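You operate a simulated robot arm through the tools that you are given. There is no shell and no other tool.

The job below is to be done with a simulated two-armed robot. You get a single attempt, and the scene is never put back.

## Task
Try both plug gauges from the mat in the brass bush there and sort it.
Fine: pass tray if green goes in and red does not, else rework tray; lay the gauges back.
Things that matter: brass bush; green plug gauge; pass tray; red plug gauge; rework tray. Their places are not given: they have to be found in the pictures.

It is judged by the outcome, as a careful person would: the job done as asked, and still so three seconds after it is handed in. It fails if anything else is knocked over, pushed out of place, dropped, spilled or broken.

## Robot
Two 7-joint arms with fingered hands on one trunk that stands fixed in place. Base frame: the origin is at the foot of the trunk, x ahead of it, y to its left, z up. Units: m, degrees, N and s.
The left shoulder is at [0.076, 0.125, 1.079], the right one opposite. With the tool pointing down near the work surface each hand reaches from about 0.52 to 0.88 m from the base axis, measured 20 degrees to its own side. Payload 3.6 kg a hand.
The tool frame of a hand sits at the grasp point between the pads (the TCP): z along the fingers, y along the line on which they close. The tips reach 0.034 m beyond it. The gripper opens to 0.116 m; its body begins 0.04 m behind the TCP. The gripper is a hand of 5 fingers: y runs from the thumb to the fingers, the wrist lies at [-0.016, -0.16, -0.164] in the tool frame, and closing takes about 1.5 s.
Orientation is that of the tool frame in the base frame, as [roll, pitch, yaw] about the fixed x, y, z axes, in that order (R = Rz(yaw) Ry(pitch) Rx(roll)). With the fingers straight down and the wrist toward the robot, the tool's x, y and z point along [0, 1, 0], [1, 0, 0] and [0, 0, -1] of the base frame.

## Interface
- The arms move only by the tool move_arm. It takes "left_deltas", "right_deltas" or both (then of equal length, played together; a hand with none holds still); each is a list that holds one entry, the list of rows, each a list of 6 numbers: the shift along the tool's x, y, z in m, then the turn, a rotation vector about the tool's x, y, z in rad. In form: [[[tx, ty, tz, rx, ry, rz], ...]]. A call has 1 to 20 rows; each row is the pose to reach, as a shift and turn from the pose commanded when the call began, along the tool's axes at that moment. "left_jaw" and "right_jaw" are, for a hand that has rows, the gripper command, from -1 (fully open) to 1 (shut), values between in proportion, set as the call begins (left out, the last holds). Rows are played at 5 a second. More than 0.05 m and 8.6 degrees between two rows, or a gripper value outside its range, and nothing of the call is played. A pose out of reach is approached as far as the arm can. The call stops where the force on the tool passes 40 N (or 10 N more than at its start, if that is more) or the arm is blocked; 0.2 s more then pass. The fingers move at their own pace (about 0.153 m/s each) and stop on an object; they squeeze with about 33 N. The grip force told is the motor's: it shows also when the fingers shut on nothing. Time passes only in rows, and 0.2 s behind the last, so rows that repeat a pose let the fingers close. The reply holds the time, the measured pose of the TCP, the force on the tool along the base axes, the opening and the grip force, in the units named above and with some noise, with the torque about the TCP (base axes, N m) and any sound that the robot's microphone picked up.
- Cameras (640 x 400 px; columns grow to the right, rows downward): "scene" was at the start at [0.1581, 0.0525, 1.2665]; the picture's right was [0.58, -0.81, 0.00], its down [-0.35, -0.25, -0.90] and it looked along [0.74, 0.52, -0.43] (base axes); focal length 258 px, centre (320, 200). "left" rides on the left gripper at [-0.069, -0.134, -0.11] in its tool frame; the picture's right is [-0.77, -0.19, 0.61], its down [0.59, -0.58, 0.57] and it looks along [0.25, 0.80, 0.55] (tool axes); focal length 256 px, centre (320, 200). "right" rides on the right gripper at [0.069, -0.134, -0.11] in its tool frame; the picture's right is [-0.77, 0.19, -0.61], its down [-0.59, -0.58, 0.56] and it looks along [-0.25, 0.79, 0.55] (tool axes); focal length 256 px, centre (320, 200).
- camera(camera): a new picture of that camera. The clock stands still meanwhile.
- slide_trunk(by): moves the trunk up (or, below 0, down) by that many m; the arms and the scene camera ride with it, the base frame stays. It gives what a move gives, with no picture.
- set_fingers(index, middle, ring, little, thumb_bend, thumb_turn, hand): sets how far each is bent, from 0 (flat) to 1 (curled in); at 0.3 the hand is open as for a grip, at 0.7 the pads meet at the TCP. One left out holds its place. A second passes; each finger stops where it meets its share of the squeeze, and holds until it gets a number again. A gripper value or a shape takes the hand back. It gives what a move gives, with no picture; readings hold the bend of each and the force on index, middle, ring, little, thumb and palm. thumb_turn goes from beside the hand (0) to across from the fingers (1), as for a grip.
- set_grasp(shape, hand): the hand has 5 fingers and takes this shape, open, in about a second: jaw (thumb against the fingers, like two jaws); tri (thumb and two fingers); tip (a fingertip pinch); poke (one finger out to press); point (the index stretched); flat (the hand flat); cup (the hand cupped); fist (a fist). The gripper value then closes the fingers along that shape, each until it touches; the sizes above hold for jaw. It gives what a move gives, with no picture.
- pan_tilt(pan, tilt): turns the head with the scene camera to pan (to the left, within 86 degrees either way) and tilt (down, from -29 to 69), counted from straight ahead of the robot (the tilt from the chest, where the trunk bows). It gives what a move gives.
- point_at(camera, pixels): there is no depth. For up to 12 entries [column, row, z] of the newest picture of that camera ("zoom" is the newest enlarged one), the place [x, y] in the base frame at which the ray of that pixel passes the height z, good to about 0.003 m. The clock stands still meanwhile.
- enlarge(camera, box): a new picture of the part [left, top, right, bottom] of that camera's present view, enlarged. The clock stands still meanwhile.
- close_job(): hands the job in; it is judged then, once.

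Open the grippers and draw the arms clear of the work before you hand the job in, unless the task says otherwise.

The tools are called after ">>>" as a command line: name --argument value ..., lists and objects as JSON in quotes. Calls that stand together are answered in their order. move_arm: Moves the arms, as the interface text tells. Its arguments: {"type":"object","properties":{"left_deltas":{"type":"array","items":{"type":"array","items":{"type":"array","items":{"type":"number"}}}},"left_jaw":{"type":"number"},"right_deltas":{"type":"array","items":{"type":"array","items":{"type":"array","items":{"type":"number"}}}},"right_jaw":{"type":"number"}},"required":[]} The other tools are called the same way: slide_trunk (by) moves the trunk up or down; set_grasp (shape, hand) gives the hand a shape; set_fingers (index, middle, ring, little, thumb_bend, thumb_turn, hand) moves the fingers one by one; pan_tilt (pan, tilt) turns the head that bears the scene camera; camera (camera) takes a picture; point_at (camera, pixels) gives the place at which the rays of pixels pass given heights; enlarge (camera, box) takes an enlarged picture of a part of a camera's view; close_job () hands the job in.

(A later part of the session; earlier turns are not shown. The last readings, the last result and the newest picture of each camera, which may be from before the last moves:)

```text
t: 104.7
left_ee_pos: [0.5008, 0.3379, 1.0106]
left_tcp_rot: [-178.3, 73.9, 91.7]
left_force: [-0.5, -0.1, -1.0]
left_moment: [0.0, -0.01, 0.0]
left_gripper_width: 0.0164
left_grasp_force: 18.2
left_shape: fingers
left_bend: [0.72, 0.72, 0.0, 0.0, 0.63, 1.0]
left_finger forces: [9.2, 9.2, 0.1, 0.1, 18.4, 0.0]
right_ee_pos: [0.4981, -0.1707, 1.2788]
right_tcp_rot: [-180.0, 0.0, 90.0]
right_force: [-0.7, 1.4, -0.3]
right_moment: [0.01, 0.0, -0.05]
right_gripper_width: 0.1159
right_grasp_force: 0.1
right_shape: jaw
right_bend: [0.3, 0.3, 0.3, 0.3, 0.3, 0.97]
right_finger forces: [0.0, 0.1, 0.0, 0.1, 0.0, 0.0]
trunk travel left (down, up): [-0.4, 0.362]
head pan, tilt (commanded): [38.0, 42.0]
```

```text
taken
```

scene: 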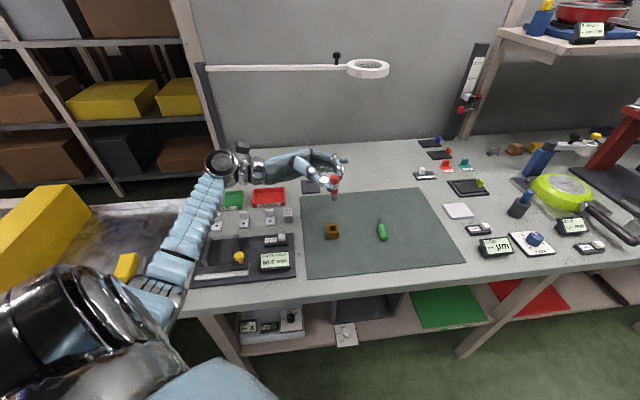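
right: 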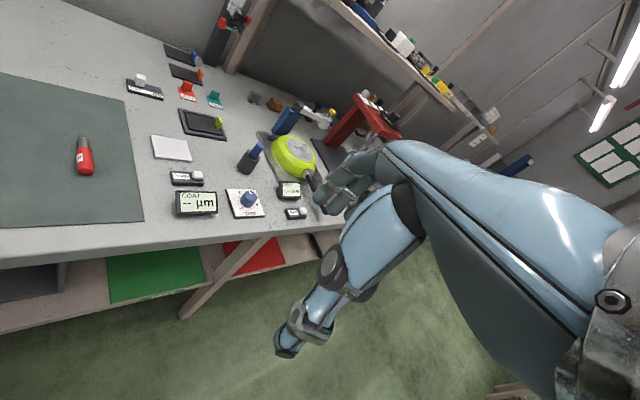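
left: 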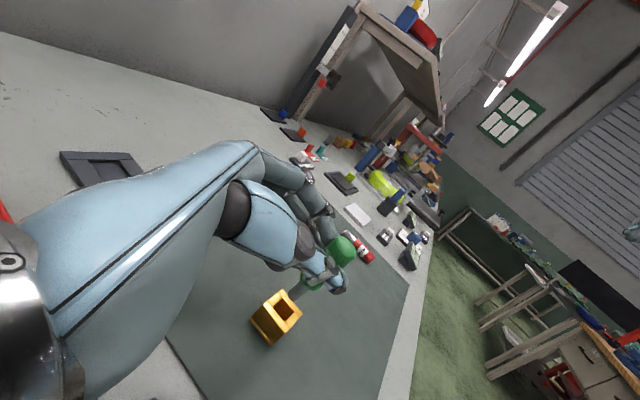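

Bush stayed put. I'll rotate the hand +90° about tool y to lay the red gauge horizontal.

>>> move_arm --left_deltas '[[[-0.003, 0, -0.0008, 0, 0.1428, 0], [-0.006, 0, -0.0016, 0, 0.2856, 0], [-0.009, 0, -0.0024, 0, 0.4284, 0], [-0.012, 0, -0.0032, 0, 0.5712, 0], [-0.015, 0, -0.004, 0, 0.714, 0], [-0.018, 0, -0.0048, 0, 0.8568, 0], [-0.021, 0, -0.0056, 0, 0.9996, 0], [-0.024, 0, -0.0064, 0, 1.1424, 0], [-0.027, 0, -0.007, 0, 1.2852, 0], [-0.029, 0, -0.0076, 0, 1.428, 0], [-0.029, 0, -0.0076, 0, 1.5708, 0], [-0.029, 0, -0.0076, 0, 1.5708, 0]]]'

```text
t: 107.3
left_ee_pos: [0.5027, 0.337, 1.0404]
left_tcp_rot: [-179.4, -16.4, 89.8]
left_force: [-0.8, -0.3, -0.8]
left_moment: [-0.01, 0.01, 0.0]
left_gripper_width: 0.0165
left_grasp_force: 19.1
left_shape: fingers
left_bend: [0.72, 0.72, 0.0, 0.0, 0.63, 1.0]
left_finger forces: [9.2, 9.1, 0.0, 0.0, 18.4, 0.0]
right_ee_pos: [0.4979, -0.1691, 1.278]
right_tcp_rot: [180.0, -0.1, 90.0]
right_force: [0.5, -0.2, -0.7]
right_moment: [0.01, -0.02, 0.02]
right_gripper_width: 0.1159
right_grasp_force: 0.0
right_shape: jaw
right_bend: [0.3, 0.3, 0.3, 0.3, 0.3, 0.97]
right_finger forces: [0.1, 0.1, 0.1, 0.0, 0.0, 0.0]
trunk travel left (down, up): [-0.4, 0.362]
head pan, tilt (commanded): [38.0, 42.0]
```

Now carry red back above its original spot, yawing −46°.

>>> move_arm --left_deltas '[[[-0.0248, 0.0161, 0.002, -0.0226, 0.0008, 0.0767], [-0.0497, 0.0321, 0.0039, -0.0451, 0.0016, 0.1534], [-0.0745, 0.0482, 0.0059, -0.0677, 0.0024, 0.2301], [-0.0994, 0.0642, 0.0078, -0.0903, 0.0032, 0.3068], [-0.1242, 0.0803, 0.0098, -0.1129, 0.004, 0.3835], [-0.149, 0.0963, 0.0118, -0.1354, 0.0048, 0.4601], [-0.1739, 0.1124, 0.0137, -0.158, 0.0056, 0.5368], [-0.1987, 0.1284, 0.0157, -0.1806, 0.0064, 0.6135], [-0.2236, 0.1445, 0.0176, -0.2031, 0.0072, 0.6902], [-0.2484, 0.1605, 0.0196, -0.2257, 0.008, 0.7669], [-0.2484, 0.1605, 0.0196, -0.2257, 0.008, 0.7669]]]'

>>> enlarge --camera "scene" --box '[344, 155, 472, 235]'

```text
t: 109.7
left_ee_pos: [0.6609, 0.1023, 0.9508]
left_tcp_rot: [-179.5, -16.3, 44.0]
left_force: [-0.6, -0.1, -0.6]
left_moment: [-0.01, 0.03, 0.04]
left_gripper_width: 0.0166
left_grasp_force: 18.0
left_shape: fingers
left_bend: [0.72, 0.72, 0.0, 0.0, 0.63, 1.0]
left_finger forces: [9.2, 9.2, 0.1, 0.1, 18.3, 0.1]
right_ee_pos: [0.4978, -0.168, 1.2779]
right_tcp_rot: [-180.0, 0.0, 90.0]
right_force: [-0.1, 0.2, 0.8]
right_moment: [-0.01, 0.0, 0.0]
right_gripper_width: 0.116
right_grasp_force: 0.0
right_shape: jaw
right_bend: [0.3, 0.3, 0.3, 0.3, 0.3, 0.97]
right_finger forces: [0.1, 0.0, 0.0, 0.0, 0.1, 0.0]
trunk travel left (down, up): [-0.4, 0.362]
head pan, tilt (commanded): [38.0, 42.0]
```

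```text
5.00 times, centred on (408, 195) of scene
```

zoom: 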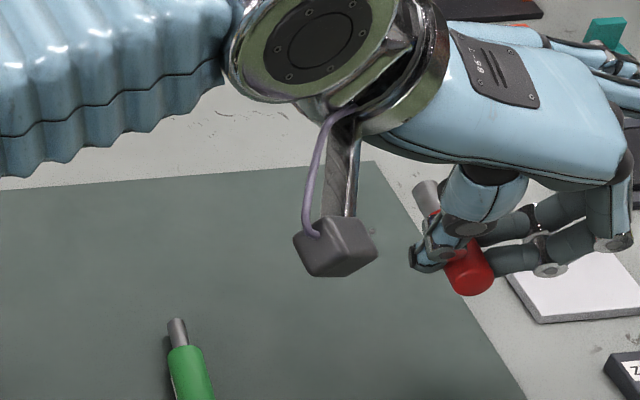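

Lowering red 7.9 cm toward the mat.

>>> move_arm --left_deltas '[[[-0.0056, 0.0002, 0.019, 0, 0, 0], [-0.0111, 0.0004, 0.0379, 0, 0, 0], [-0.0167, 0.0005, 0.0569, 0, 0, 0], [-0.0222, 0.0007, 0.0758, 0, 0, 0]]]'

>>> enlarge --camera "scene" --box '[376, 195, 472, 255]'

```text
t: 110.7
left_ee_pos: [0.6585, 0.1012, 0.8732]
left_tcp_rot: [-179.5, -16.3, 44.2]
left_force: [-0.1, 0.5, -0.7]
left_moment: [0.03, 0.02, -0.02]
left_gripper_width: 0.0164
left_grasp_force: 18.6
left_shape: fingers
left_bend: [0.72, 0.72, 0.0, 0.0, 0.63, 1.0]
left_finger forces: [9.2, 9.1, 0.0, 0.0, 18.4, 0.1]
right_ee_pos: [0.4982, -0.1696, 1.2771]
right_tcp_rot: [-179.9, 0.0, 90.1]
right_force: [-0.6, 0.2, -0.2]
right_moment: [0.0, 0.01, -0.01]
right_gripper_width: 0.1158
right_grasp_force: 0.2
right_shape: jaw
right_bend: [0.3, 0.3, 0.3, 0.3, 0.3, 0.97]
right_finger forces: [0.0, 0.0, 0.0, 0.0, 0.0, 0.1]
trunk travel left (down, up): [-0.4, 0.362]
head pan, tilt (commanded): [38.0, 42.0]
```

```text
6.67 times, centred on (424, 225) of scene
```

zoom: 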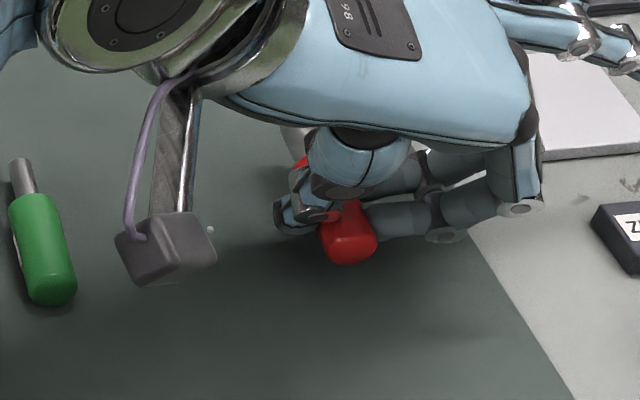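

Lowering 11 mm more in small rows.

>>> move_arm --left_deltas '[[[-0.0008, 0, 0.0029, 0, 0, 0], [-0.0017, 0, 0.0058, 0, 0, 0], [-0.0025, 0.0001, 0.0086, 0, 0, 0], [-0.0031, 0.0001, 0.0106, 0, 0, 0], [-0.0031, 0.0001, 0.0106, 0, 0, 0]]]'

```text
t: 111.9
left_ee_pos: [0.6605, 0.1043, 0.862]
left_tcp_rot: [-179.5, -16.4, 44.0]
left_force: [0.4, 0.0, 0.0]
left_moment: [0.0, 0.0, 0.01]
left_gripper_width: 0.0164
left_grasp_force: 18.2
left_shape: fingers
left_bend: [0.72, 0.72, 0.0, 0.0, 0.63, 1.0]
left_finger forces: [9.2, 9.1, 0.0, 0.0, 18.3, 0.0]
right_ee_pos: [0.4993, -0.1687, 1.2778]
right_tcp_rot: [180.0, -0.1, 89.9]
right_force: [0.6, 0.6, -0.3]
right_moment: [0.01, -0.02, -0.03]
right_gripper_width: 0.1162
right_grasp_force: 0.1
right_shape: jaw
right_bend: [0.3, 0.3, 0.3, 0.3, 0.3, 0.97]
right_finger forces: [0.0, 0.0, 0.0, 0.1, 0.0, 0.0]
trunk travel left (down, up): [-0.4, 0.362]
head pan, tilt (commanded): [38.0, 42.0]
```

No contact yet at 0.862; lowering 3 mm more.

>>> move_arm --left_deltas '[[[-0.0003, 0, 0.001, 0, 0, 0], [-0.0006, 0, 0.0019, 0, 0, 0], [-0.0008, 0, 0.0029, 0, 0, 0], [-0.0008, 0, 0.0029, 0, 0, 0]]]'

>>> enlarge --camera "scene" --box '[376, 195, 472, 255]'

```text
t: 112.9
left_ee_pos: [0.6617, 0.1041, 0.8598]
left_tcp_rot: [-179.5, -16.4, 44.0]
left_force: [-0.6, -0.8, 5.2]
left_moment: [0.03, 0.02, 0.01]
left_gripper_width: 0.0162
left_grasp_force: 19.2
left_shape: fingers
left_bend: [0.73, 0.72, 0.0, 0.0, 0.63, 1.0]
left_finger forces: [9.9, 9.8, 0.1, 0.1, 19.0, 0.0]
right_ee_pos: [0.4982, -0.17, 1.2775]
right_tcp_rot: [179.9, 0.0, 90.0]
right_force: [-0.3, 0.1, -0.2]
right_moment: [-0.01, 0.0, -0.01]
right_gripper_width: 0.1158
right_grasp_force: 0.0
right_shape: jaw
right_bend: [0.3, 0.3, 0.3, 0.3, 0.3, 0.97]
right_finger forces: [0.0, 0.0, 0.0, 0.1, 0.0, 0.1]
trunk travel left (down, up): [-0.4, 0.362]
head pan, tilt (commanded): [38.0, 42.0]
```

```text
6.67 times, centred on (424, 225) of scene
```

zoom: 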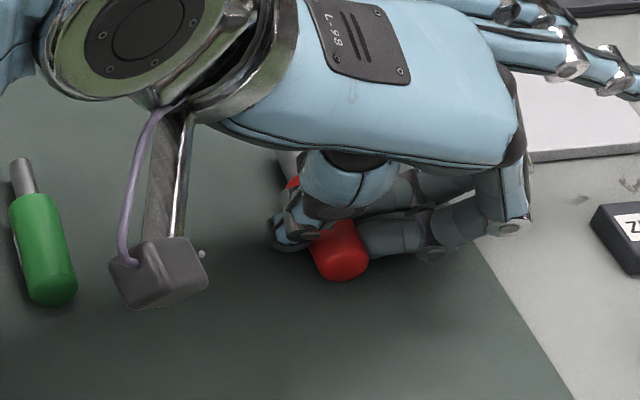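

Red touches the mat (5 N). I'll release gently as with green.

>>> set_fingers --hand "left" --index 0.66 --middle 0.66 --thumb_bend 0.58

>>> move_arm --left_deltas '[[[0.0008, 0, -0.0029, 0, 0, 0], [0.0017, 0, -0.0058, 0, 0, 0]]]'

>>> set_fingers --hand "left" --index 0.5 --middle 0.5 --thumb_bend 0.48

>>> enlarge --camera "scene" --box '[376, 195, 472, 255]'

```text
t: 113.9
left_ee_pos: [0.6608, 0.1041, 0.859]
left_tcp_rot: [-179.6, -16.4, 44.1]
left_force: [0.6, 0.0, 12.5]
left_moment: [0.07, 0.03, -0.01]
left_gripper_width: 0.0218
left_grasp_force: 6.4
left_shape: fingers
left_bend: [0.69, 0.66, 0.0, 0.0, 0.58, 1.0]
left_finger forces: [8.1, 0.0, 0.0, 0.1, 4.5, 0.0]
right_ee_pos: [0.4973, -0.1704, 1.2787]
right_tcp_rot: [180.0, -0.1, 89.8]
right_force: [-0.7, -0.1, 0.1]
right_moment: [-0.02, -0.01, 0.01]
right_gripper_width: 0.1159
right_grasp_force: 0.0
right_shape: jaw
right_bend: [0.3, 0.3, 0.3, 0.3, 0.3, 0.97]
right_finger forces: [0.1, 0.0, 0.0, 0.0, 0.0, 0.0]
trunk travel left (down, up): [-0.4, 0.362]
head pan, tilt (commanded): [38.0, 42.0]
```

```text
t: 114.5
left_ee_pos: [0.6591, 0.1049, 0.8622]
left_tcp_rot: [-179.2, -16.1, 44.0]
left_force: [-0.7, 0.0, 1.5]
left_moment: [-0.02, 0.04, 0.03]
left_gripper_width: 0.0254
left_grasp_force: 0.5
left_shape: fingers
left_bend: [0.67, 0.66, 0.0, 0.0, 0.57, 1.0]
left_finger forces: [0.7, 0.0, 0.0, 0.0, 0.1, 0.0]
right_ee_pos: [0.4984, -0.1703, 1.2769]
right_tcp_rot: [179.9, 0.0, 90.0]
right_force: [-0.1, -0.5, 0.2]
right_moment: [0.0, 0.02, -0.01]
right_gripper_width: 0.116
right_grasp_force: 0.0
right_shape: jaw
right_bend: [0.3, 0.3, 0.3, 0.3, 0.3, 0.97]
right_finger forces: [0.0, 0.0, 0.1, 0.0, 0.0, 0.0]
trunk travel left (down, up): [-0.4, 0.362]
head pan, tilt (commanded): [38.0, 42.0]
```

```text
t: 115.5
left_ee_pos: [0.6602, 0.1049, 0.8656]
left_tcp_rot: [-179.5, -16.3, 44.0]
left_force: [-2.4, 3.8, 9.9]
left_moment: [-0.07, -0.11, 0.02]
left_gripper_width: 0.0566
left_grasp_force: 4.7
left_shape: fingers
left_bend: [0.54, 0.5, 0.0, 0.0, 0.48, 1.0]
left_finger forces: [9.9, 0.0, 0.0, 0.1, 0.1, 0.0]
right_ee_pos: [0.4966, -0.1692, 1.2783]
right_tcp_rot: [179.9, 0.0, 90.0]
right_force: [-0.7, 0.1, 0.7]
right_moment: [-0.01, -0.04, -0.03]
right_gripper_width: 0.1158
right_grasp_force: 0.0
right_shape: jaw
right_bend: [0.3, 0.3, 0.3, 0.3, 0.3, 0.97]
right_finger forces: [0.0, 0.1, 0.1, 0.1, 0.0, 0.0]
trunk travel left (down, up): [-0.4, 0.362]
head pan, tilt (commanded): [38.0, 42.0]
```

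```text
6.67 times, centred on (424, 225) of scene
```

zoom: 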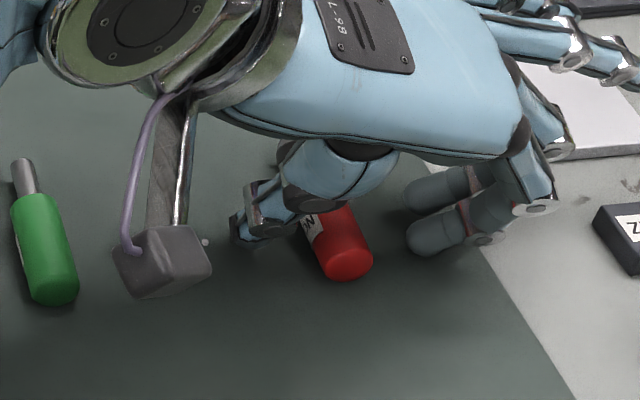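

Red is released on the mat. I'll raise the hand 10 cm and view everything.

>>> move_arm --left_deltas '[[[0.0028, -0.0001, -0.0096, 0, 0, 0], [0.0084, -0.0003, -0.0288, 0, 0, 0], [0.014, -0.0005, -0.048, 0, 0, 0], [0.0225, -0.0007, -0.0768, 0, 0, 0], [0.0281, -0.0009, -0.096, 0, 0, 0]]]'

>>> camera --camera "scene"

>>> enlarge --camera "scene" --box '[312, 180, 456, 270]'

```text
t: 116.7
left_ee_pos: [0.6623, 0.1036, 0.9672]
left_tcp_rot: [-179.4, -16.2, 44.1]
left_force: [-0.2, 0.2, 1.1]
left_moment: [-0.02, 0.0, 0.0]
left_gripper_width: 0.0616
left_grasp_force: 0.1
left_shape: fingers
left_bend: [0.5, 0.5, 0.0, 0.0, 0.48, 1.0]
left_finger forces: [0.0, 0.1, 0.0, 0.0, 0.1, 0.1]
right_ee_pos: [0.4976, -0.1696, 1.2779]
right_tcp_rot: [180.0, 0.0, 90.0]
right_force: [-1.5, -0.3, 0.4]
right_moment: [0.01, 0.05, 0.0]
right_gripper_width: 0.1159
right_grasp_force: 0.0
right_shape: jaw
right_bend: [0.3, 0.3, 0.3, 0.3, 0.3, 0.97]
right_finger forces: [0.0, 0.1, 0.0, 0.0, 0.0, 0.0]
trunk travel left (down, up): [-0.4, 0.362]
head pan, tilt (commanded): [38.0, 42.0]
```

```text
taken
```

scene: 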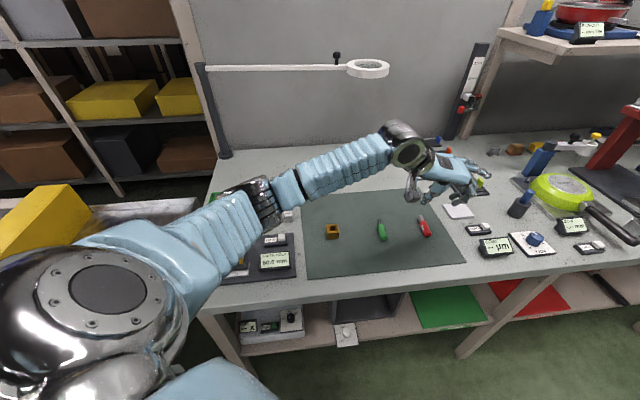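

```text
4.44 times, centred on (384, 225) of scene
```

zoom: 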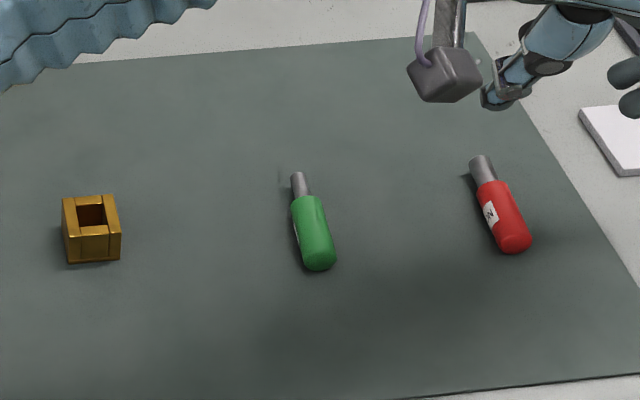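

Both gauges are back at their places. Now I'll move above the bush at z≈0.96 with the hand vertical.

>>> move_arm --left_deltas '[[[0.0017, -0.038, 0.0015, 0, -0.0404, 0], [0.0033, -0.076, 0.003, 0, -0.0808, 0], [0.005, -0.114, 0.0045, 0, -0.1212, 0], [0.0067, -0.1521, 0.0061, 0, -0.1615, 0], [0.0084, -0.1901, 0.0076, 0, -0.2019, 0], [0.01, -0.2281, 0.0091, 0, -0.2423, 0], [0.0117, -0.2661, 0.0106, 0, -0.2827, 0], [0.0117, -0.2661, 0.0106, 0, -0.2827, 0]]]'

>>> camera --camera "scene"

>>> enlarge --camera "scene" --box '[280, 180, 392, 250]'

>>> camera --camera "left"

```text
t: 118.5
left_ee_pos: [0.4863, 0.3029, 0.9594]
left_tcp_rot: [-179.6, -0.1, 44.2]
left_force: [-0.1, -0.2, 0.5]
left_moment: [0.04, 0.0, 0.02]
left_gripper_width: 0.062
left_grasp_force: 0.1
left_shape: fingers
left_bend: [0.5, 0.5, 0.0, 0.0, 0.48, 1.0]
left_finger forces: [0.1, 0.1, 0.1, 0.0, 0.0, 0.0]
right_ee_pos: [0.4987, -0.1709, 1.2778]
right_tcp_rot: [-180.0, 0.1, 90.0]
right_force: [0.0, -0.2, 0.4]
right_moment: [0.0, -0.01, 0.02]
right_gripper_width: 0.116
right_grasp_force: 0.0
right_shape: jaw
right_bend: [0.3, 0.3, 0.3, 0.3, 0.3, 0.97]
right_finger forces: [0.0, 0.1, 0.0, 0.0, 0.0, 0.0]
trunk travel left (down, up): [-0.4, 0.362]
head pan, tilt (commanded): [38.0, 42.0]
```

```text
taken
```

scene: 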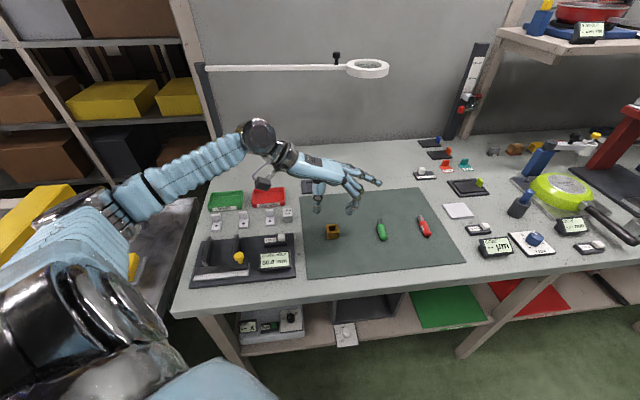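

```text
5.71 times, centred on (336, 215) of scene
```

zoom: 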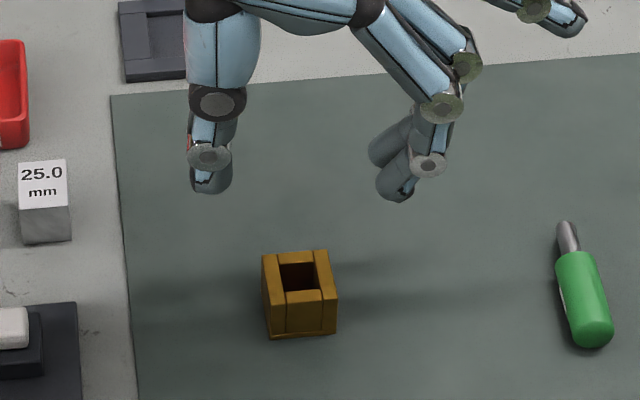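

```text
taken
```

left: 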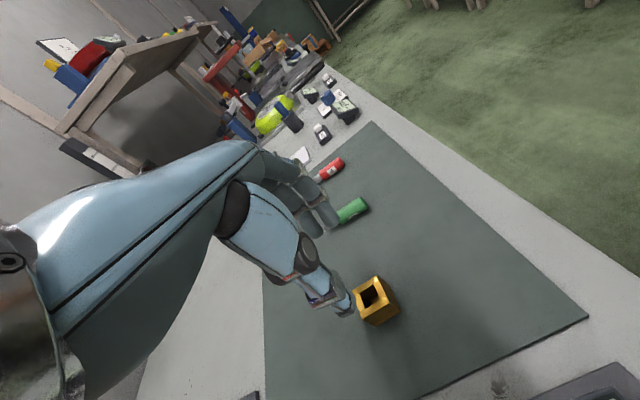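

The hand is over the bush. Before descending, I'll measure the rework tray, visible at (268,198).

>>> enlarge --camera "scene" --box '[200, 170, 312, 240]'

```text
5.71 times, centred on (256, 205) of scene
```

zoom: 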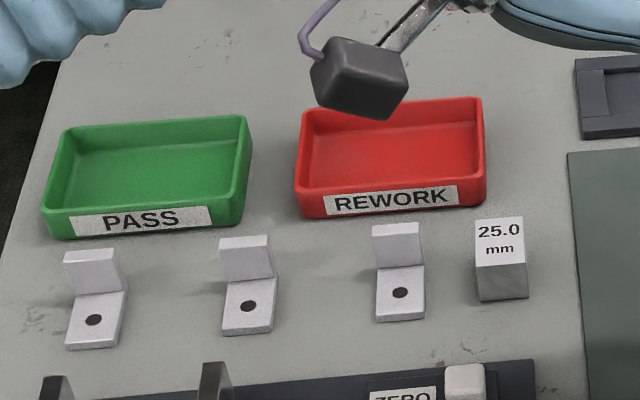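

I'll get the tray's rim and base corner positions.

>>> point_at --camera "zoom" --pixels '[[302, 218, 0.823], [485, 207, 0.823], [298, 188, 0.845], [486, 178, 0.845], [305, 110, 0.845], [480, 98, 0.845], [390, 150, 0.828], [312, 183, 0.828], [474, 172, 0.828], [468, 138, 0.828], [318, 145, 0.828]]'

```text
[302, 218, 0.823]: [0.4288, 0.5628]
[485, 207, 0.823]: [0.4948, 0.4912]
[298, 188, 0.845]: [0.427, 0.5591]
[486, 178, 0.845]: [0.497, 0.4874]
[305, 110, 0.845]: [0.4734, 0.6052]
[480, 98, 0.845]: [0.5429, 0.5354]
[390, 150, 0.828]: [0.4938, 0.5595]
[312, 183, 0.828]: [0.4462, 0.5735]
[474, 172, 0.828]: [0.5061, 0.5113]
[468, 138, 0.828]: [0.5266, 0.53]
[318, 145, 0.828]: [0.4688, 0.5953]
```

The tray is about 100×66 mm centred at (0.485, 0.547), long side along my hand's closing line — convenient. I'll descend 8 cm around the bush.

>>> move_arm --left_deltas '[[[0.0005, 0.0, 0.0205, 0, 0, 0], [0.001, 0, 0.041, 0, 0, 0], [0.001, 0, 0.0615, 0, 0, 0], [0.001, 0, 0.081, 0, 0, 0]]]'

>>> enlarge --camera "scene" --box '[284, 200, 380, 260]'

>>> enlarge --camera "left" --box '[260, 180, 420, 280]'

```text
t: 119.5
left_ee_pos: [0.4856, 0.3038, 0.8797]
left_tcp_rot: [-179.5, -0.1, 44.1]
left_force: [-0.6, 0.5, -0.5]
left_moment: [-0.02, 0.0, -0.03]
left_gripper_width: 0.062
left_grasp_force: 0.1
left_shape: fingers
left_bend: [0.5, 0.5, 0.0, 0.0, 0.48, 1.0]
left_finger forces: [0.0, 0.1, 0.0, 0.0, 0.1, 0.0]
right_ee_pos: [0.4989, -0.1704, 1.2769]
right_tcp_rot: [180.0, 0.0, 89.9]
right_force: [-0.2, 1.1, -0.1]
right_moment: [0.01, 0.01, -0.02]
right_gripper_width: 0.116
right_grasp_force: 0.1
right_shape: jaw
right_bend: [0.3, 0.3, 0.3, 0.3, 0.3, 0.97]
right_finger forces: [0.0, 0.1, 0.0, 0.1, 0.0, 0.0]
trunk travel left (down, up): [-0.4, 0.362]
head pan, tilt (commanded): [38.0, 42.0]
```

```text
6.67 times, centred on (332, 230) of scene
```

zoom: 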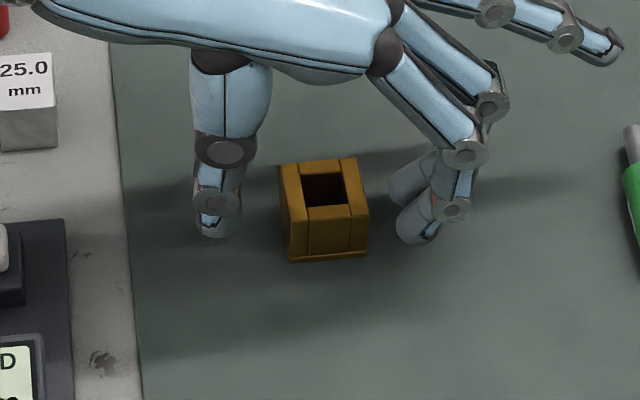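

```text
4.00 times, centred on (340, 230) of left
```

zoom: 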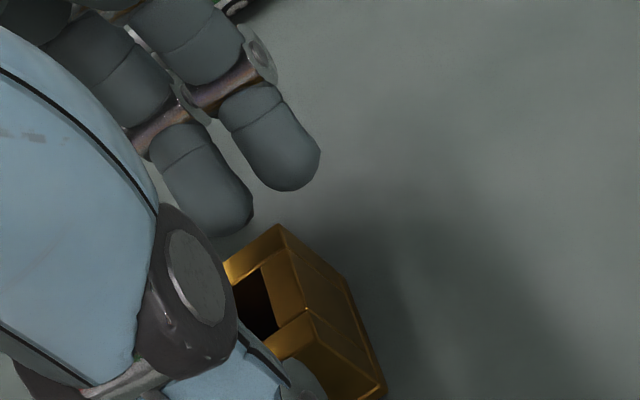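

The bush is centred between thumb and fingers. I'll shift 3 mm forward and pre-close to about 37 mm.

>>> move_arm --left_deltas '[[[0.003, 0, 0.002, 0, 0, 0], [0.003, 0, 0.002, 0, 0, 0]]]'

>>> set_fingers --hand "left" --index 0.58 --middle 0.58 --thumb_bend 0.57

>>> enlarge --camera "scene" --box '[284, 200, 380, 260]'

>>> enlarge --camera "left" --box '[260, 180, 420, 280]'

```text
t: 120.1
left_ee_pos: [0.4887, 0.3061, 0.8776]
left_tcp_rot: [-179.5, -0.1, 44.3]
left_force: [0.1, -0.4, 0.3]
left_moment: [0.03, 0.01, -0.02]
left_gripper_width: 0.0619
left_grasp_force: 0.0
left_shape: fingers
left_bend: [0.5, 0.5, 0.0, 0.0, 0.48, 1.0]
left_finger forces: [0.0, 0.0, 0.1, 0.1, 0.0, 0.1]
right_ee_pos: [0.4989, -0.1698, 1.277]
right_tcp_rot: [-180.0, 0.0, 89.9]
right_force: [-0.6, 0.4, 0.3]
right_moment: [-0.01, -0.02, 0.02]
right_gripper_width: 0.1159
right_grasp_force: 0.1
right_shape: jaw
right_bend: [0.3, 0.3, 0.3, 0.3, 0.3, 0.97]
right_finger forces: [0.0, 0.0, 0.0, 0.0, 0.1, 0.0]
trunk travel left (down, up): [-0.4, 0.362]
head pan, tilt (commanded): [38.0, 42.0]
```

```text
t: 121.1
left_ee_pos: [0.4899, 0.3067, 0.8782]
left_tcp_rot: [-179.5, -0.2, 44.1]
left_force: [0.5, -0.5, 0.6]
left_moment: [0.0, -0.02, 0.03]
left_gripper_width: 0.0409
left_grasp_force: 0.0
left_shape: fingers
left_bend: [0.57, 0.57, 0.0, 0.0, 0.56, 1.0]
left_finger forces: [0.1, 0.0, 0.0, 0.0, 0.0, 0.0]
right_ee_pos: [0.4978, -0.1699, 1.2776]
right_tcp_rot: [180.0, 0.0, 90.0]
right_force: [-0.1, -0.2, -0.3]
right_moment: [-0.01, 0.01, -0.02]
right_gripper_width: 0.1158
right_grasp_force: 0.0
right_shape: jaw
right_bend: [0.3, 0.3, 0.3, 0.3, 0.3, 0.97]
right_finger forces: [0.0, 0.1, 0.1, 0.0, 0.0, 0.1]
trunk travel left (down, up): [-0.4, 0.362]
head pan, tilt (commanded): [38.0, 42.0]
```

```text
6.67 times, centred on (332, 230) of scene
```

zoom: 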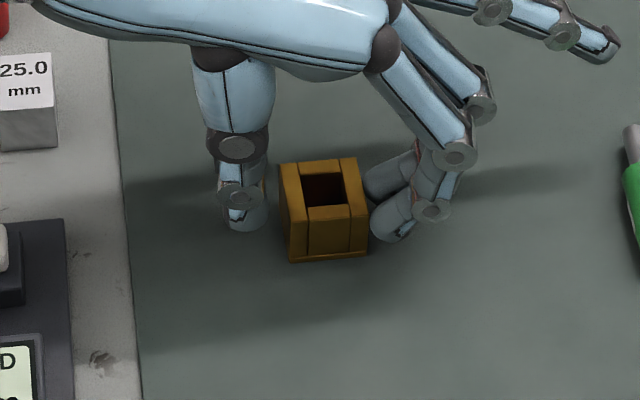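

```text
4.00 times, centred on (340, 230) of left
```

zoom: 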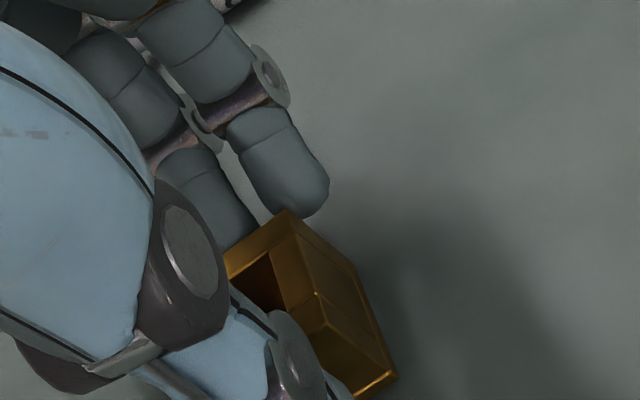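

Fingers and thumb line up with the bush's faces. I'll close gently onto it.

>>> set_fingers --hand "left" --index 0.63 --middle 0.63 --thumb_bend 0.61

>>> enlarge --camera "scene" --box '[284, 200, 380, 260]'

>>> enlarge --camera "left" --box '[260, 180, 420, 280]'

```text
t: 122.1
left_ee_pos: [0.4878, 0.307, 0.8777]
left_tcp_rot: [-179.5, -0.1, 44.3]
left_force: [1.3, -1.7, -0.1]
left_moment: [-0.02, -0.02, 0.01]
left_gripper_width: 0.0315
left_grasp_force: 4.6
left_shape: fingers
left_bend: [0.61, 0.61, 0.0, 0.0, 0.59, 1.0]
left_finger forces: [2.2, 2.4, 0.0, 0.0, 4.0, 0.0]
right_ee_pos: [0.4972, -0.1688, 1.2766]
right_tcp_rot: [-180.0, 0.0, 89.9]
right_force: [-1.1, -0.3, -0.5]
right_moment: [0.01, 0.01, 0.0]
right_gripper_width: 0.1158
right_grasp_force: 0.0
right_shape: jaw
right_bend: [0.3, 0.3, 0.3, 0.3, 0.3, 0.97]
right_finger forces: [0.1, 0.1, 0.0, 0.0, 0.0, 0.0]
trunk travel left (down, up): [-0.4, 0.362]
head pan, tilt (commanded): [38.0, 42.0]
```

```text
6.67 times, centred on (332, 230) of scene
```

zoom: 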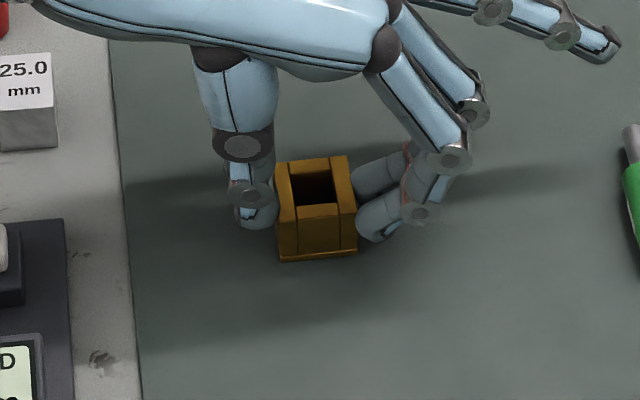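

```text
4.00 times, centred on (340, 230) of left
```

zoom: 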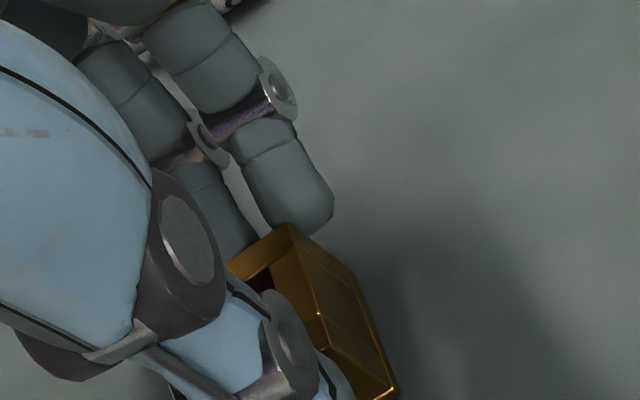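

Even contact on the bush (width 31.5 mm). I'll tighten moderately.

>>> set_fingers --hand "left" --index 0.66 --middle 0.66 --thumb_bend 0.64

>>> move_arm --left_deltas '[[[0, 0, -0.004, 0, 0, 0], [0, 0, -0.008, 0, 0, 0]]]'

>>> enlarge --camera "scene" --box '[284, 200, 380, 260]'

```text
t: 123.1
left_ee_pos: [0.4882, 0.3063, 0.8773]
left_tcp_rot: [-179.6, -0.2, 44.1]
left_force: [0.4, -2.0, 0.1]
left_moment: [-0.03, 0.0, -0.02]
left_gripper_width: 0.0296
left_grasp_force: 10.0
left_shape: fingers
left_bend: [0.63, 0.62, 0.0, 0.0, 0.6, 1.0]
left_finger forces: [4.7, 5.4, 0.1, 0.0, 9.3, 0.0]
right_ee_pos: [0.498, -0.1702, 1.2771]
right_tcp_rot: [-180.0, 0.0, 90.1]
right_force: [-0.7, 0.1, -0.7]
right_moment: [-0.01, 0.0, -0.02]
right_gripper_width: 0.1158
right_grasp_force: 0.0
right_shape: jaw
right_bend: [0.3, 0.3, 0.3, 0.3, 0.3, 0.97]
right_finger forces: [0.0, 0.0, 0.1, 0.0, 0.0, 0.0]
trunk travel left (down, up): [-0.4, 0.362]
head pan, tilt (commanded): [38.0, 42.0]
```

```text
t: 123.7
left_ee_pos: [0.4891, 0.3073, 0.885]
left_tcp_rot: [-179.5, 0.0, 44.2]
left_force: [0.3, -0.2, -0.9]
left_moment: [-0.02, 0.02, 0.0]
left_gripper_width: 0.0298
left_grasp_force: 10.2
left_shape: fingers
left_bend: [0.63, 0.62, 0.0, 0.0, 0.6, 1.0]
left_finger forces: [4.5, 4.9, 0.0, 0.0, 9.8, 0.0]
right_ee_pos: [0.4993, -0.1695, 1.278]
right_tcp_rot: [179.9, 0.0, 89.9]
right_force: [-0.5, -0.3, 0.4]
right_moment: [0.01, -0.01, 0.02]
right_gripper_width: 0.116
right_grasp_force: 0.1
right_shape: jaw
right_bend: [0.3, 0.3, 0.3, 0.3, 0.3, 0.97]
right_finger forces: [0.0, 0.0, 0.0, 0.0, 0.1, 0.1]
trunk travel left (down, up): [-0.4, 0.362]
head pan, tilt (commanded): [38.0, 42.0]
```

```text
6.67 times, centred on (332, 230) of scene
```

zoom: 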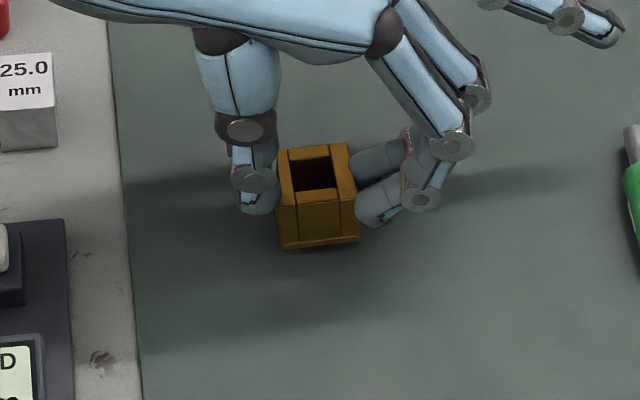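

The bush lifts cleanly. I'll tighten slightly more and lift to z≈0.98.

>>> set_fingers --hand "left" --index 0.69 --middle 0.69 --thumb_bend 0.67

>>> move_arm --left_deltas '[[[0, 0, -0.025, 0, 0, 0], [0, 0, -0.05, 0, 0, 0], [0, 0, -0.075, 0, 0, 0], [0, 0, -0.1, 0, 0, 0]]]'

>>> enlarge --camera "scene" --box '[284, 160, 380, 220]'

```text
t: 124.7
left_ee_pos: [0.4895, 0.3076, 0.8855]
left_tcp_rot: [-179.5, 0.0, 44.2]
left_force: [0.6, -0.3, -1.9]
left_moment: [-0.02, -0.01, 0.04]
left_gripper_width: 0.0291
left_grasp_force: 15.1
left_shape: fingers
left_bend: [0.64, 0.63, 0.0, 0.0, 0.61, 1.0]
left_finger forces: [6.9, 7.8, 0.1, 0.0, 15.2, 0.0]
right_ee_pos: [0.4994, -0.1704, 1.2785]
right_tcp_rot: [-180.0, 0.0, 89.9]
right_force: [0.1, -0.3, 0.2]
right_moment: [-0.01, 0.01, 0.01]
right_gripper_width: 0.1161
right_grasp_force: 0.1
right_shape: jaw
right_bend: [0.3, 0.3, 0.3, 0.3, 0.3, 0.97]
right_finger forces: [0.1, 0.0, 0.0, 0.0, 0.0, 0.0]
trunk travel left (down, up): [-0.4, 0.362]
head pan, tilt (commanded): [38.0, 42.0]
```

```text
t: 125.7
left_ee_pos: [0.4886, 0.3073, 0.985]
left_tcp_rot: [-179.5, 0.0, 44.2]
left_force: [-0.4, -0.1, -1.4]
left_moment: [-0.01, 0.03, 0.0]
left_gripper_width: 0.029
left_grasp_force: 14.8
left_shape: fingers
left_bend: [0.64, 0.63, 0.0, 0.0, 0.61, 1.0]
left_finger forces: [6.7, 7.9, 0.0, 0.1, 15.2, 0.1]
right_ee_pos: [0.4988, -0.1695, 1.2781]
right_tcp_rot: [180.0, -0.1, 89.9]
right_force: [0.4, -0.1, 0.3]
right_moment: [-0.01, -0.01, -0.01]
right_gripper_width: 0.1159
right_grasp_force: 0.0
right_shape: jaw
right_bend: [0.3, 0.3, 0.3, 0.3, 0.3, 0.97]
right_finger forces: [0.0, 0.0, 0.0, 0.1, 0.1, 0.0]
trunk travel left (down, up): [-0.4, 0.362]
head pan, tilt (commanded): [38.0, 42.0]
```

```text
6.67 times, centred on (332, 190) of scene
```

zoom: 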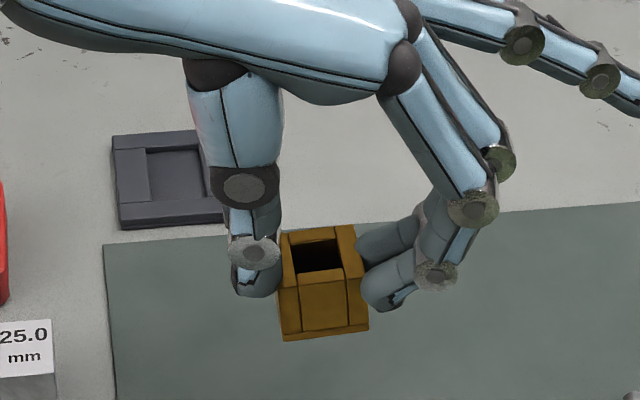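

Bush held level at 15 N. I'll carry it over the rework tray at this height.

>>> move_arm --left_deltas '[[[0.0235, -0.0244, 0, 0, 0, 0], [0.047, -0.0488, 0, 0, 0, 0], [0.0705, -0.0732, 0, 0, 0, 0], [0.0939, -0.0977, 0, 0, 0, 0], [0.1174, -0.1221, 0, 0, 0, 0], [0.1409, -0.1465, 0, 0, 0, 0], [0.1644, -0.1709, 0, 0, 0, 0], [0.1644, -0.1709, 0, 0, 0, 0]]]'

>>> pan_tilt --pan 50 --tilt 42

>>> camera --camera "scene"

>>> camera --camera "left"

```text
t: 127.5
left_ee_pos: [0.4885, 0.5429, 0.987]
left_tcp_rot: [-179.5, -0.2, 44.2]
left_force: [0.1, 0.1, -1.3]
left_moment: [-0.02, 0.0, -0.01]
left_gripper_width: 0.0286
left_grasp_force: 14.5
left_shape: fingers
left_bend: [0.65, 0.63, 0.0, 0.0, 0.61, 1.0]
left_finger forces: [6.6, 7.8, 0.1, 0.0, 14.9, 0.0]
right_ee_pos: [0.4977, -0.1692, 1.278]
right_tcp_rot: [180.0, 0.0, 90.0]
right_force: [0.3, -0.7, -0.7]
right_moment: [-0.03, -0.01, 0.02]
right_gripper_width: 0.1158
right_grasp_force: 0.1
right_shape: jaw
right_bend: [0.3, 0.3, 0.3, 0.3, 0.3, 0.97]
right_finger forces: [0.0, 0.0, 0.0, 0.1, 0.1, 0.0]
trunk travel left (down, up): [-0.4, 0.362]
head pan, tilt (commanded): [38.0, 42.0]
```

```text
t: 128.2
left_ee_pos: [0.49, 0.5435, 0.988]
left_tcp_rot: [-179.5, 0.0, 44.3]
left_force: [0.3, -0.2, -0.9]
left_moment: [-0.03, 0.0, -0.02]
left_gripper_width: 0.0286
left_grasp_force: 14.3
left_shape: fingers
left_bend: [0.65, 0.63, 0.0, 0.0, 0.61, 1.0]
left_finger forces: [6.7, 7.9, 0.0, 0.0, 15.0, 0.0]
right_ee_pos: [0.4977, -0.1685, 1.2774]
right_tcp_rot: [180.0, 0.1, 90.0]
right_force: [0.1, 0.1, 0.2]
right_moment: [-0.02, 0.01, 0.04]
right_gripper_width: 0.1158
right_grasp_force: 0.0
right_shape: jaw
right_bend: [0.3, 0.3, 0.3, 0.3, 0.3, 0.97]
right_finger forces: [0.0, 0.1, 0.0, 0.1, 0.0, 0.0]
trunk travel left (down, up): [-0.4, 0.362]
head pan, tilt (commanded): [50.0, 42.0]
```

```text
taken
```

scene: 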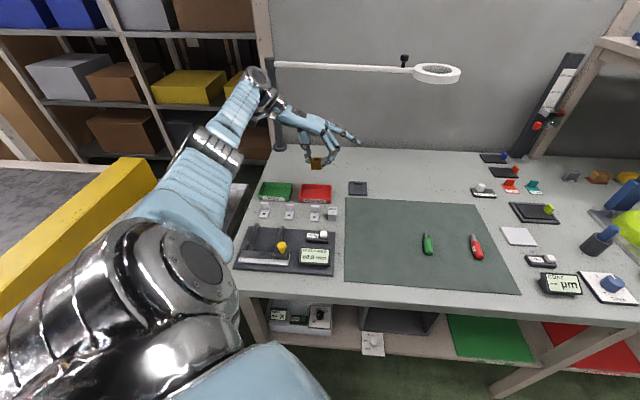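

```text
taken
```

left: 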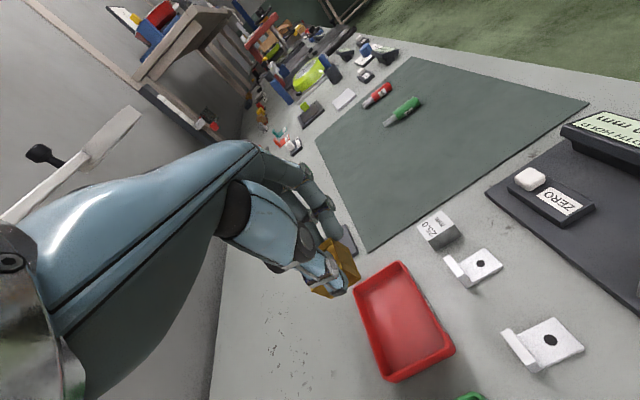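

The bush hangs over the tray area. I'll zoom in to compare its position with the tray.

>>> enlarge --camera "scene" --box '[264, 140, 376, 210]'

```text
5.71 times, centred on (320, 175) of scene
```

zoom: 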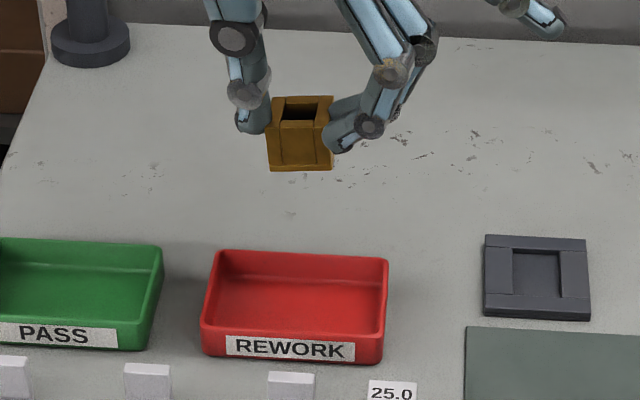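

I'll query bush and tray corners in this zoom.

>>> point_at --camera "zoom" --pixels '[[270, 171, 0.933], [333, 169, 0.933], [300, 112, 0.963], [300, 112, 0.963], [201, 325, 0.845], [384, 335, 0.845], [218, 250, 0.845], [388, 259, 0.845], [295, 290, 0.828], [209, 355, 0.823], [382, 364, 0.823]]'

```text
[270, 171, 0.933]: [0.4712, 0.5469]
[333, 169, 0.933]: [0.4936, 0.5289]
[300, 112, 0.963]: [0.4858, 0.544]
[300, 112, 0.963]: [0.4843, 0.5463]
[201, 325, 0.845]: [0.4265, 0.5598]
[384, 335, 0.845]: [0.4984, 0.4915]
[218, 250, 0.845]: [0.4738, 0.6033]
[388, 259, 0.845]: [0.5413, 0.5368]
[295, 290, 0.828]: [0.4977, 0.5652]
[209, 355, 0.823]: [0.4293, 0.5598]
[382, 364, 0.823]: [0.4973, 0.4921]
```

Bush centre (0.485, 0.545) is over the tray centre (0.485, 0.548). I'll descend 9.5 cm.

>>> move_arm --left_deltas '[[[0.0005, -0.0005, 0.02, 0, 0, 0], [0.001, -0.001, 0.04, 0, 0, 0], [0.001, -0.001, 0.06, 0, 0, 0], [0.001, -0.001, 0.08, 0, 0, 0], [0.001, -0.001, 0.095, 0, 0, 0]]]'

>>> enlarge --camera "scene" --box '[264, 150, 376, 220]'

>>> camera --camera "left"

```text
t: 129.4
left_ee_pos: [0.4882, 0.5441, 0.8896]
left_tcp_rot: [-179.5, 0.0, 44.2]
left_force: [-0.3, -0.2, -1.4]
left_moment: [-0.02, 0.02, 0.01]
left_gripper_width: 0.0287
left_grasp_force: 14.3
left_shape: fingers
left_bend: [0.65, 0.63, 0.0, 0.0, 0.61, 1.0]
left_finger forces: [6.5, 7.9, 0.1, 0.0, 14.8, 0.1]
right_ee_pos: [0.4974, -0.1694, 1.2772]
right_tcp_rot: [-180.0, 0.0, 90.0]
right_force: [0.3, 0.6, -0.1]
right_moment: [0.03, 0.01, 0.01]
right_gripper_width: 0.1161
right_grasp_force: 0.0
right_shape: jaw
right_bend: [0.3, 0.3, 0.3, 0.3, 0.3, 0.97]
right_finger forces: [0.0, 0.0, 0.0, 0.0, 0.1, 0.0]
trunk travel left (down, up): [-0.4, 0.362]
head pan, tilt (commanded): [50.0, 42.0]
```

```text
5.71 times, centred on (320, 185) of scene
```

zoom: 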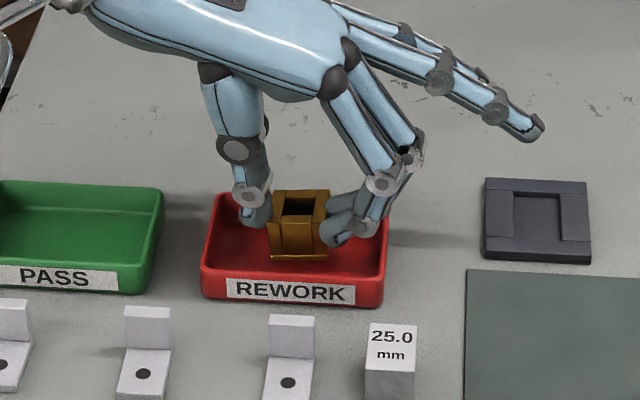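

```text
taken
```

left: 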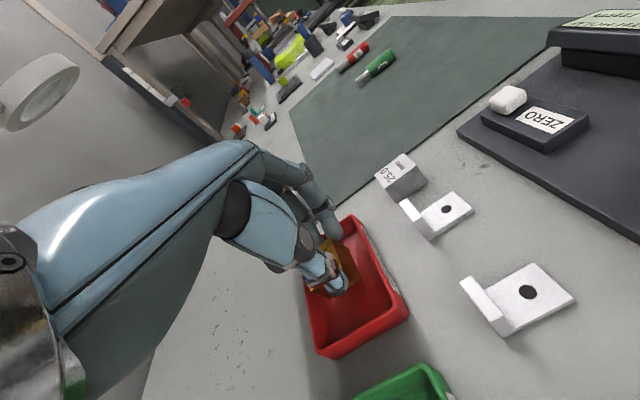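

The bush is inside the tray outline and fingers clear the walls. I'll lower 6 mm more.

>>> move_arm --left_deltas '[[[0, 0, 0.002, 0, 0, 0], [0, 0, 0.004, 0, 0, 0], [0, 0, 0.006, 0, 0, 0], [0, 0, 0.006, 0, 0, 0]]]'

```text
t: 130.4
left_ee_pos: [0.4872, 0.5451, 0.8858]
left_tcp_rot: [-179.5, 0.0, 44.2]
left_force: [0.6, -1.0, -1.6]
left_moment: [-0.05, 0.0, 0.03]
left_gripper_width: 0.0289
left_grasp_force: 14.6
left_shape: fingers
left_bend: [0.65, 0.63, 0.0, 0.0, 0.61, 1.0]
left_finger forces: [6.6, 7.8, 0.0, 0.1, 14.9, 0.0]
right_ee_pos: [0.4987, -0.1696, 1.2774]
right_tcp_rot: [180.0, 0.0, 89.9]
right_force: [-0.3, 0.6, 0.2]
right_moment: [-0.02, -0.01, 0.0]
right_gripper_width: 0.1159
right_grasp_force: 0.1
right_shape: jaw
right_bend: [0.3, 0.3, 0.3, 0.3, 0.3, 0.97]
right_finger forces: [0.1, 0.0, 0.0, 0.0, 0.0, 0.0]
trunk travel left (down, up): [-0.4, 0.362]
head pan, tilt (commanded): [50.0, 42.0]
```

No contact yet at z≈0.885; lowering 3 mm more.

>>> move_arm --left_deltas '[[[0, 0, 0.001, 0, 0, 0], [0, 0, 0.002, 0, 0, 0], [0, 0, 0.003, 0, 0, 0], [0, 0, 0.003, 0, 0, 0]]]'

>>> enlarge --camera "scene" --box '[264, 150, 376, 220]'

```text
t: 131.4
left_ee_pos: [0.4865, 0.5453, 0.8825]
left_tcp_rot: [-179.5, 0.1, 44.1]
left_force: [-0.1, 0.9, -0.7]
left_moment: [-0.01, -0.01, -0.03]
left_gripper_width: 0.0287
left_grasp_force: 15.0
left_shape: fingers
left_bend: [0.65, 0.63, 0.0, 0.0, 0.61, 1.0]
left_finger forces: [6.5, 7.8, 0.0, 0.0, 14.9, 0.0]
left hand out of reach, approached as far as the arm can: row 2, 3
right_ee_pos: [0.4989, -0.1688, 1.2784]
right_tcp_rot: [180.0, 0.0, 89.9]
right_force: [-1.0, 0.1, -0.8]
right_moment: [0.01, -0.01, 0.0]
right_gripper_width: 0.1159
right_grasp_force: 0.1
right_shape: jaw
right_bend: [0.3, 0.3, 0.3, 0.3, 0.3, 0.97]
right_finger forces: [0.0, 0.0, 0.0, 0.1, 0.1, 0.0]
trunk travel left (down, up): [-0.4, 0.362]
head pan, tilt (commanded): [50.0, 42.0]
```

```text
5.71 times, centred on (320, 185) of scene
```

zoom: 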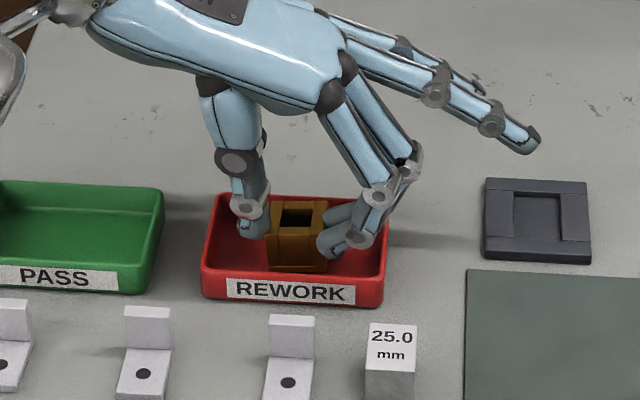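

The arm reports its reach limit at z=0.8825, about 2 mm above the floor. I'll lower the trunk 3 mm to carry it down.

>>> slide_trunk --by -0.003

>>> enlarge --camera "scene" --box '[264, 150, 376, 220]'

```text
t: 132.0
left_ee_pos: [0.4847, 0.5451, 0.8799]
left_tcp_rot: [-179.5, 0.0, 44.2]
left_force: [-0.7, 0.1, 0.8]
left_moment: [0.0, 0.01, 0.0]
left_gripper_width: 0.0286
left_grasp_force: 14.8
left_shape: fingers
left_bend: [0.65, 0.63, 0.0, 0.0, 0.61, 1.0]
left_finger forces: [6.4, 8.8, 0.0, 0.0, 15.6, 0.1]
right_ee_pos: [0.4985, -0.169, 1.2743]
right_tcp_rot: [-179.9, 0.0, 90.1]
right_force: [0.4, 0.5, 0.0]
right_moment: [0.0, 0.04, -0.01]
right_gripper_width: 0.1159
right_grasp_force: 0.1
right_shape: jaw
right_bend: [0.3, 0.3, 0.3, 0.3, 0.3, 0.97]
right_finger forces: [0.0, 0.1, 0.0, 0.1, 0.1, 0.1]
trunk travel left (down, up): [-0.397, 0.365]
head pan, tilt (commanded): [50.0, 42.0]
```

```text
5.71 times, centred on (320, 185) of scene
```

zoom: 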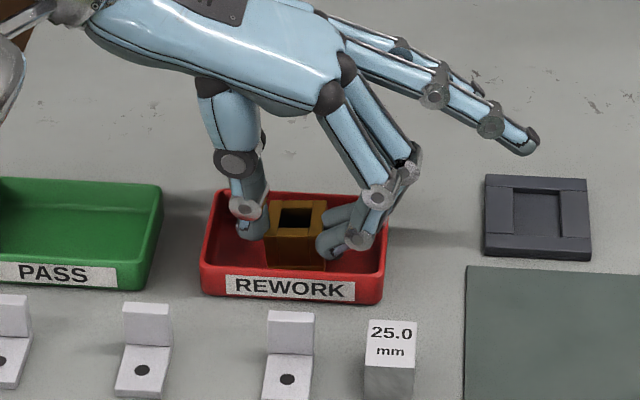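

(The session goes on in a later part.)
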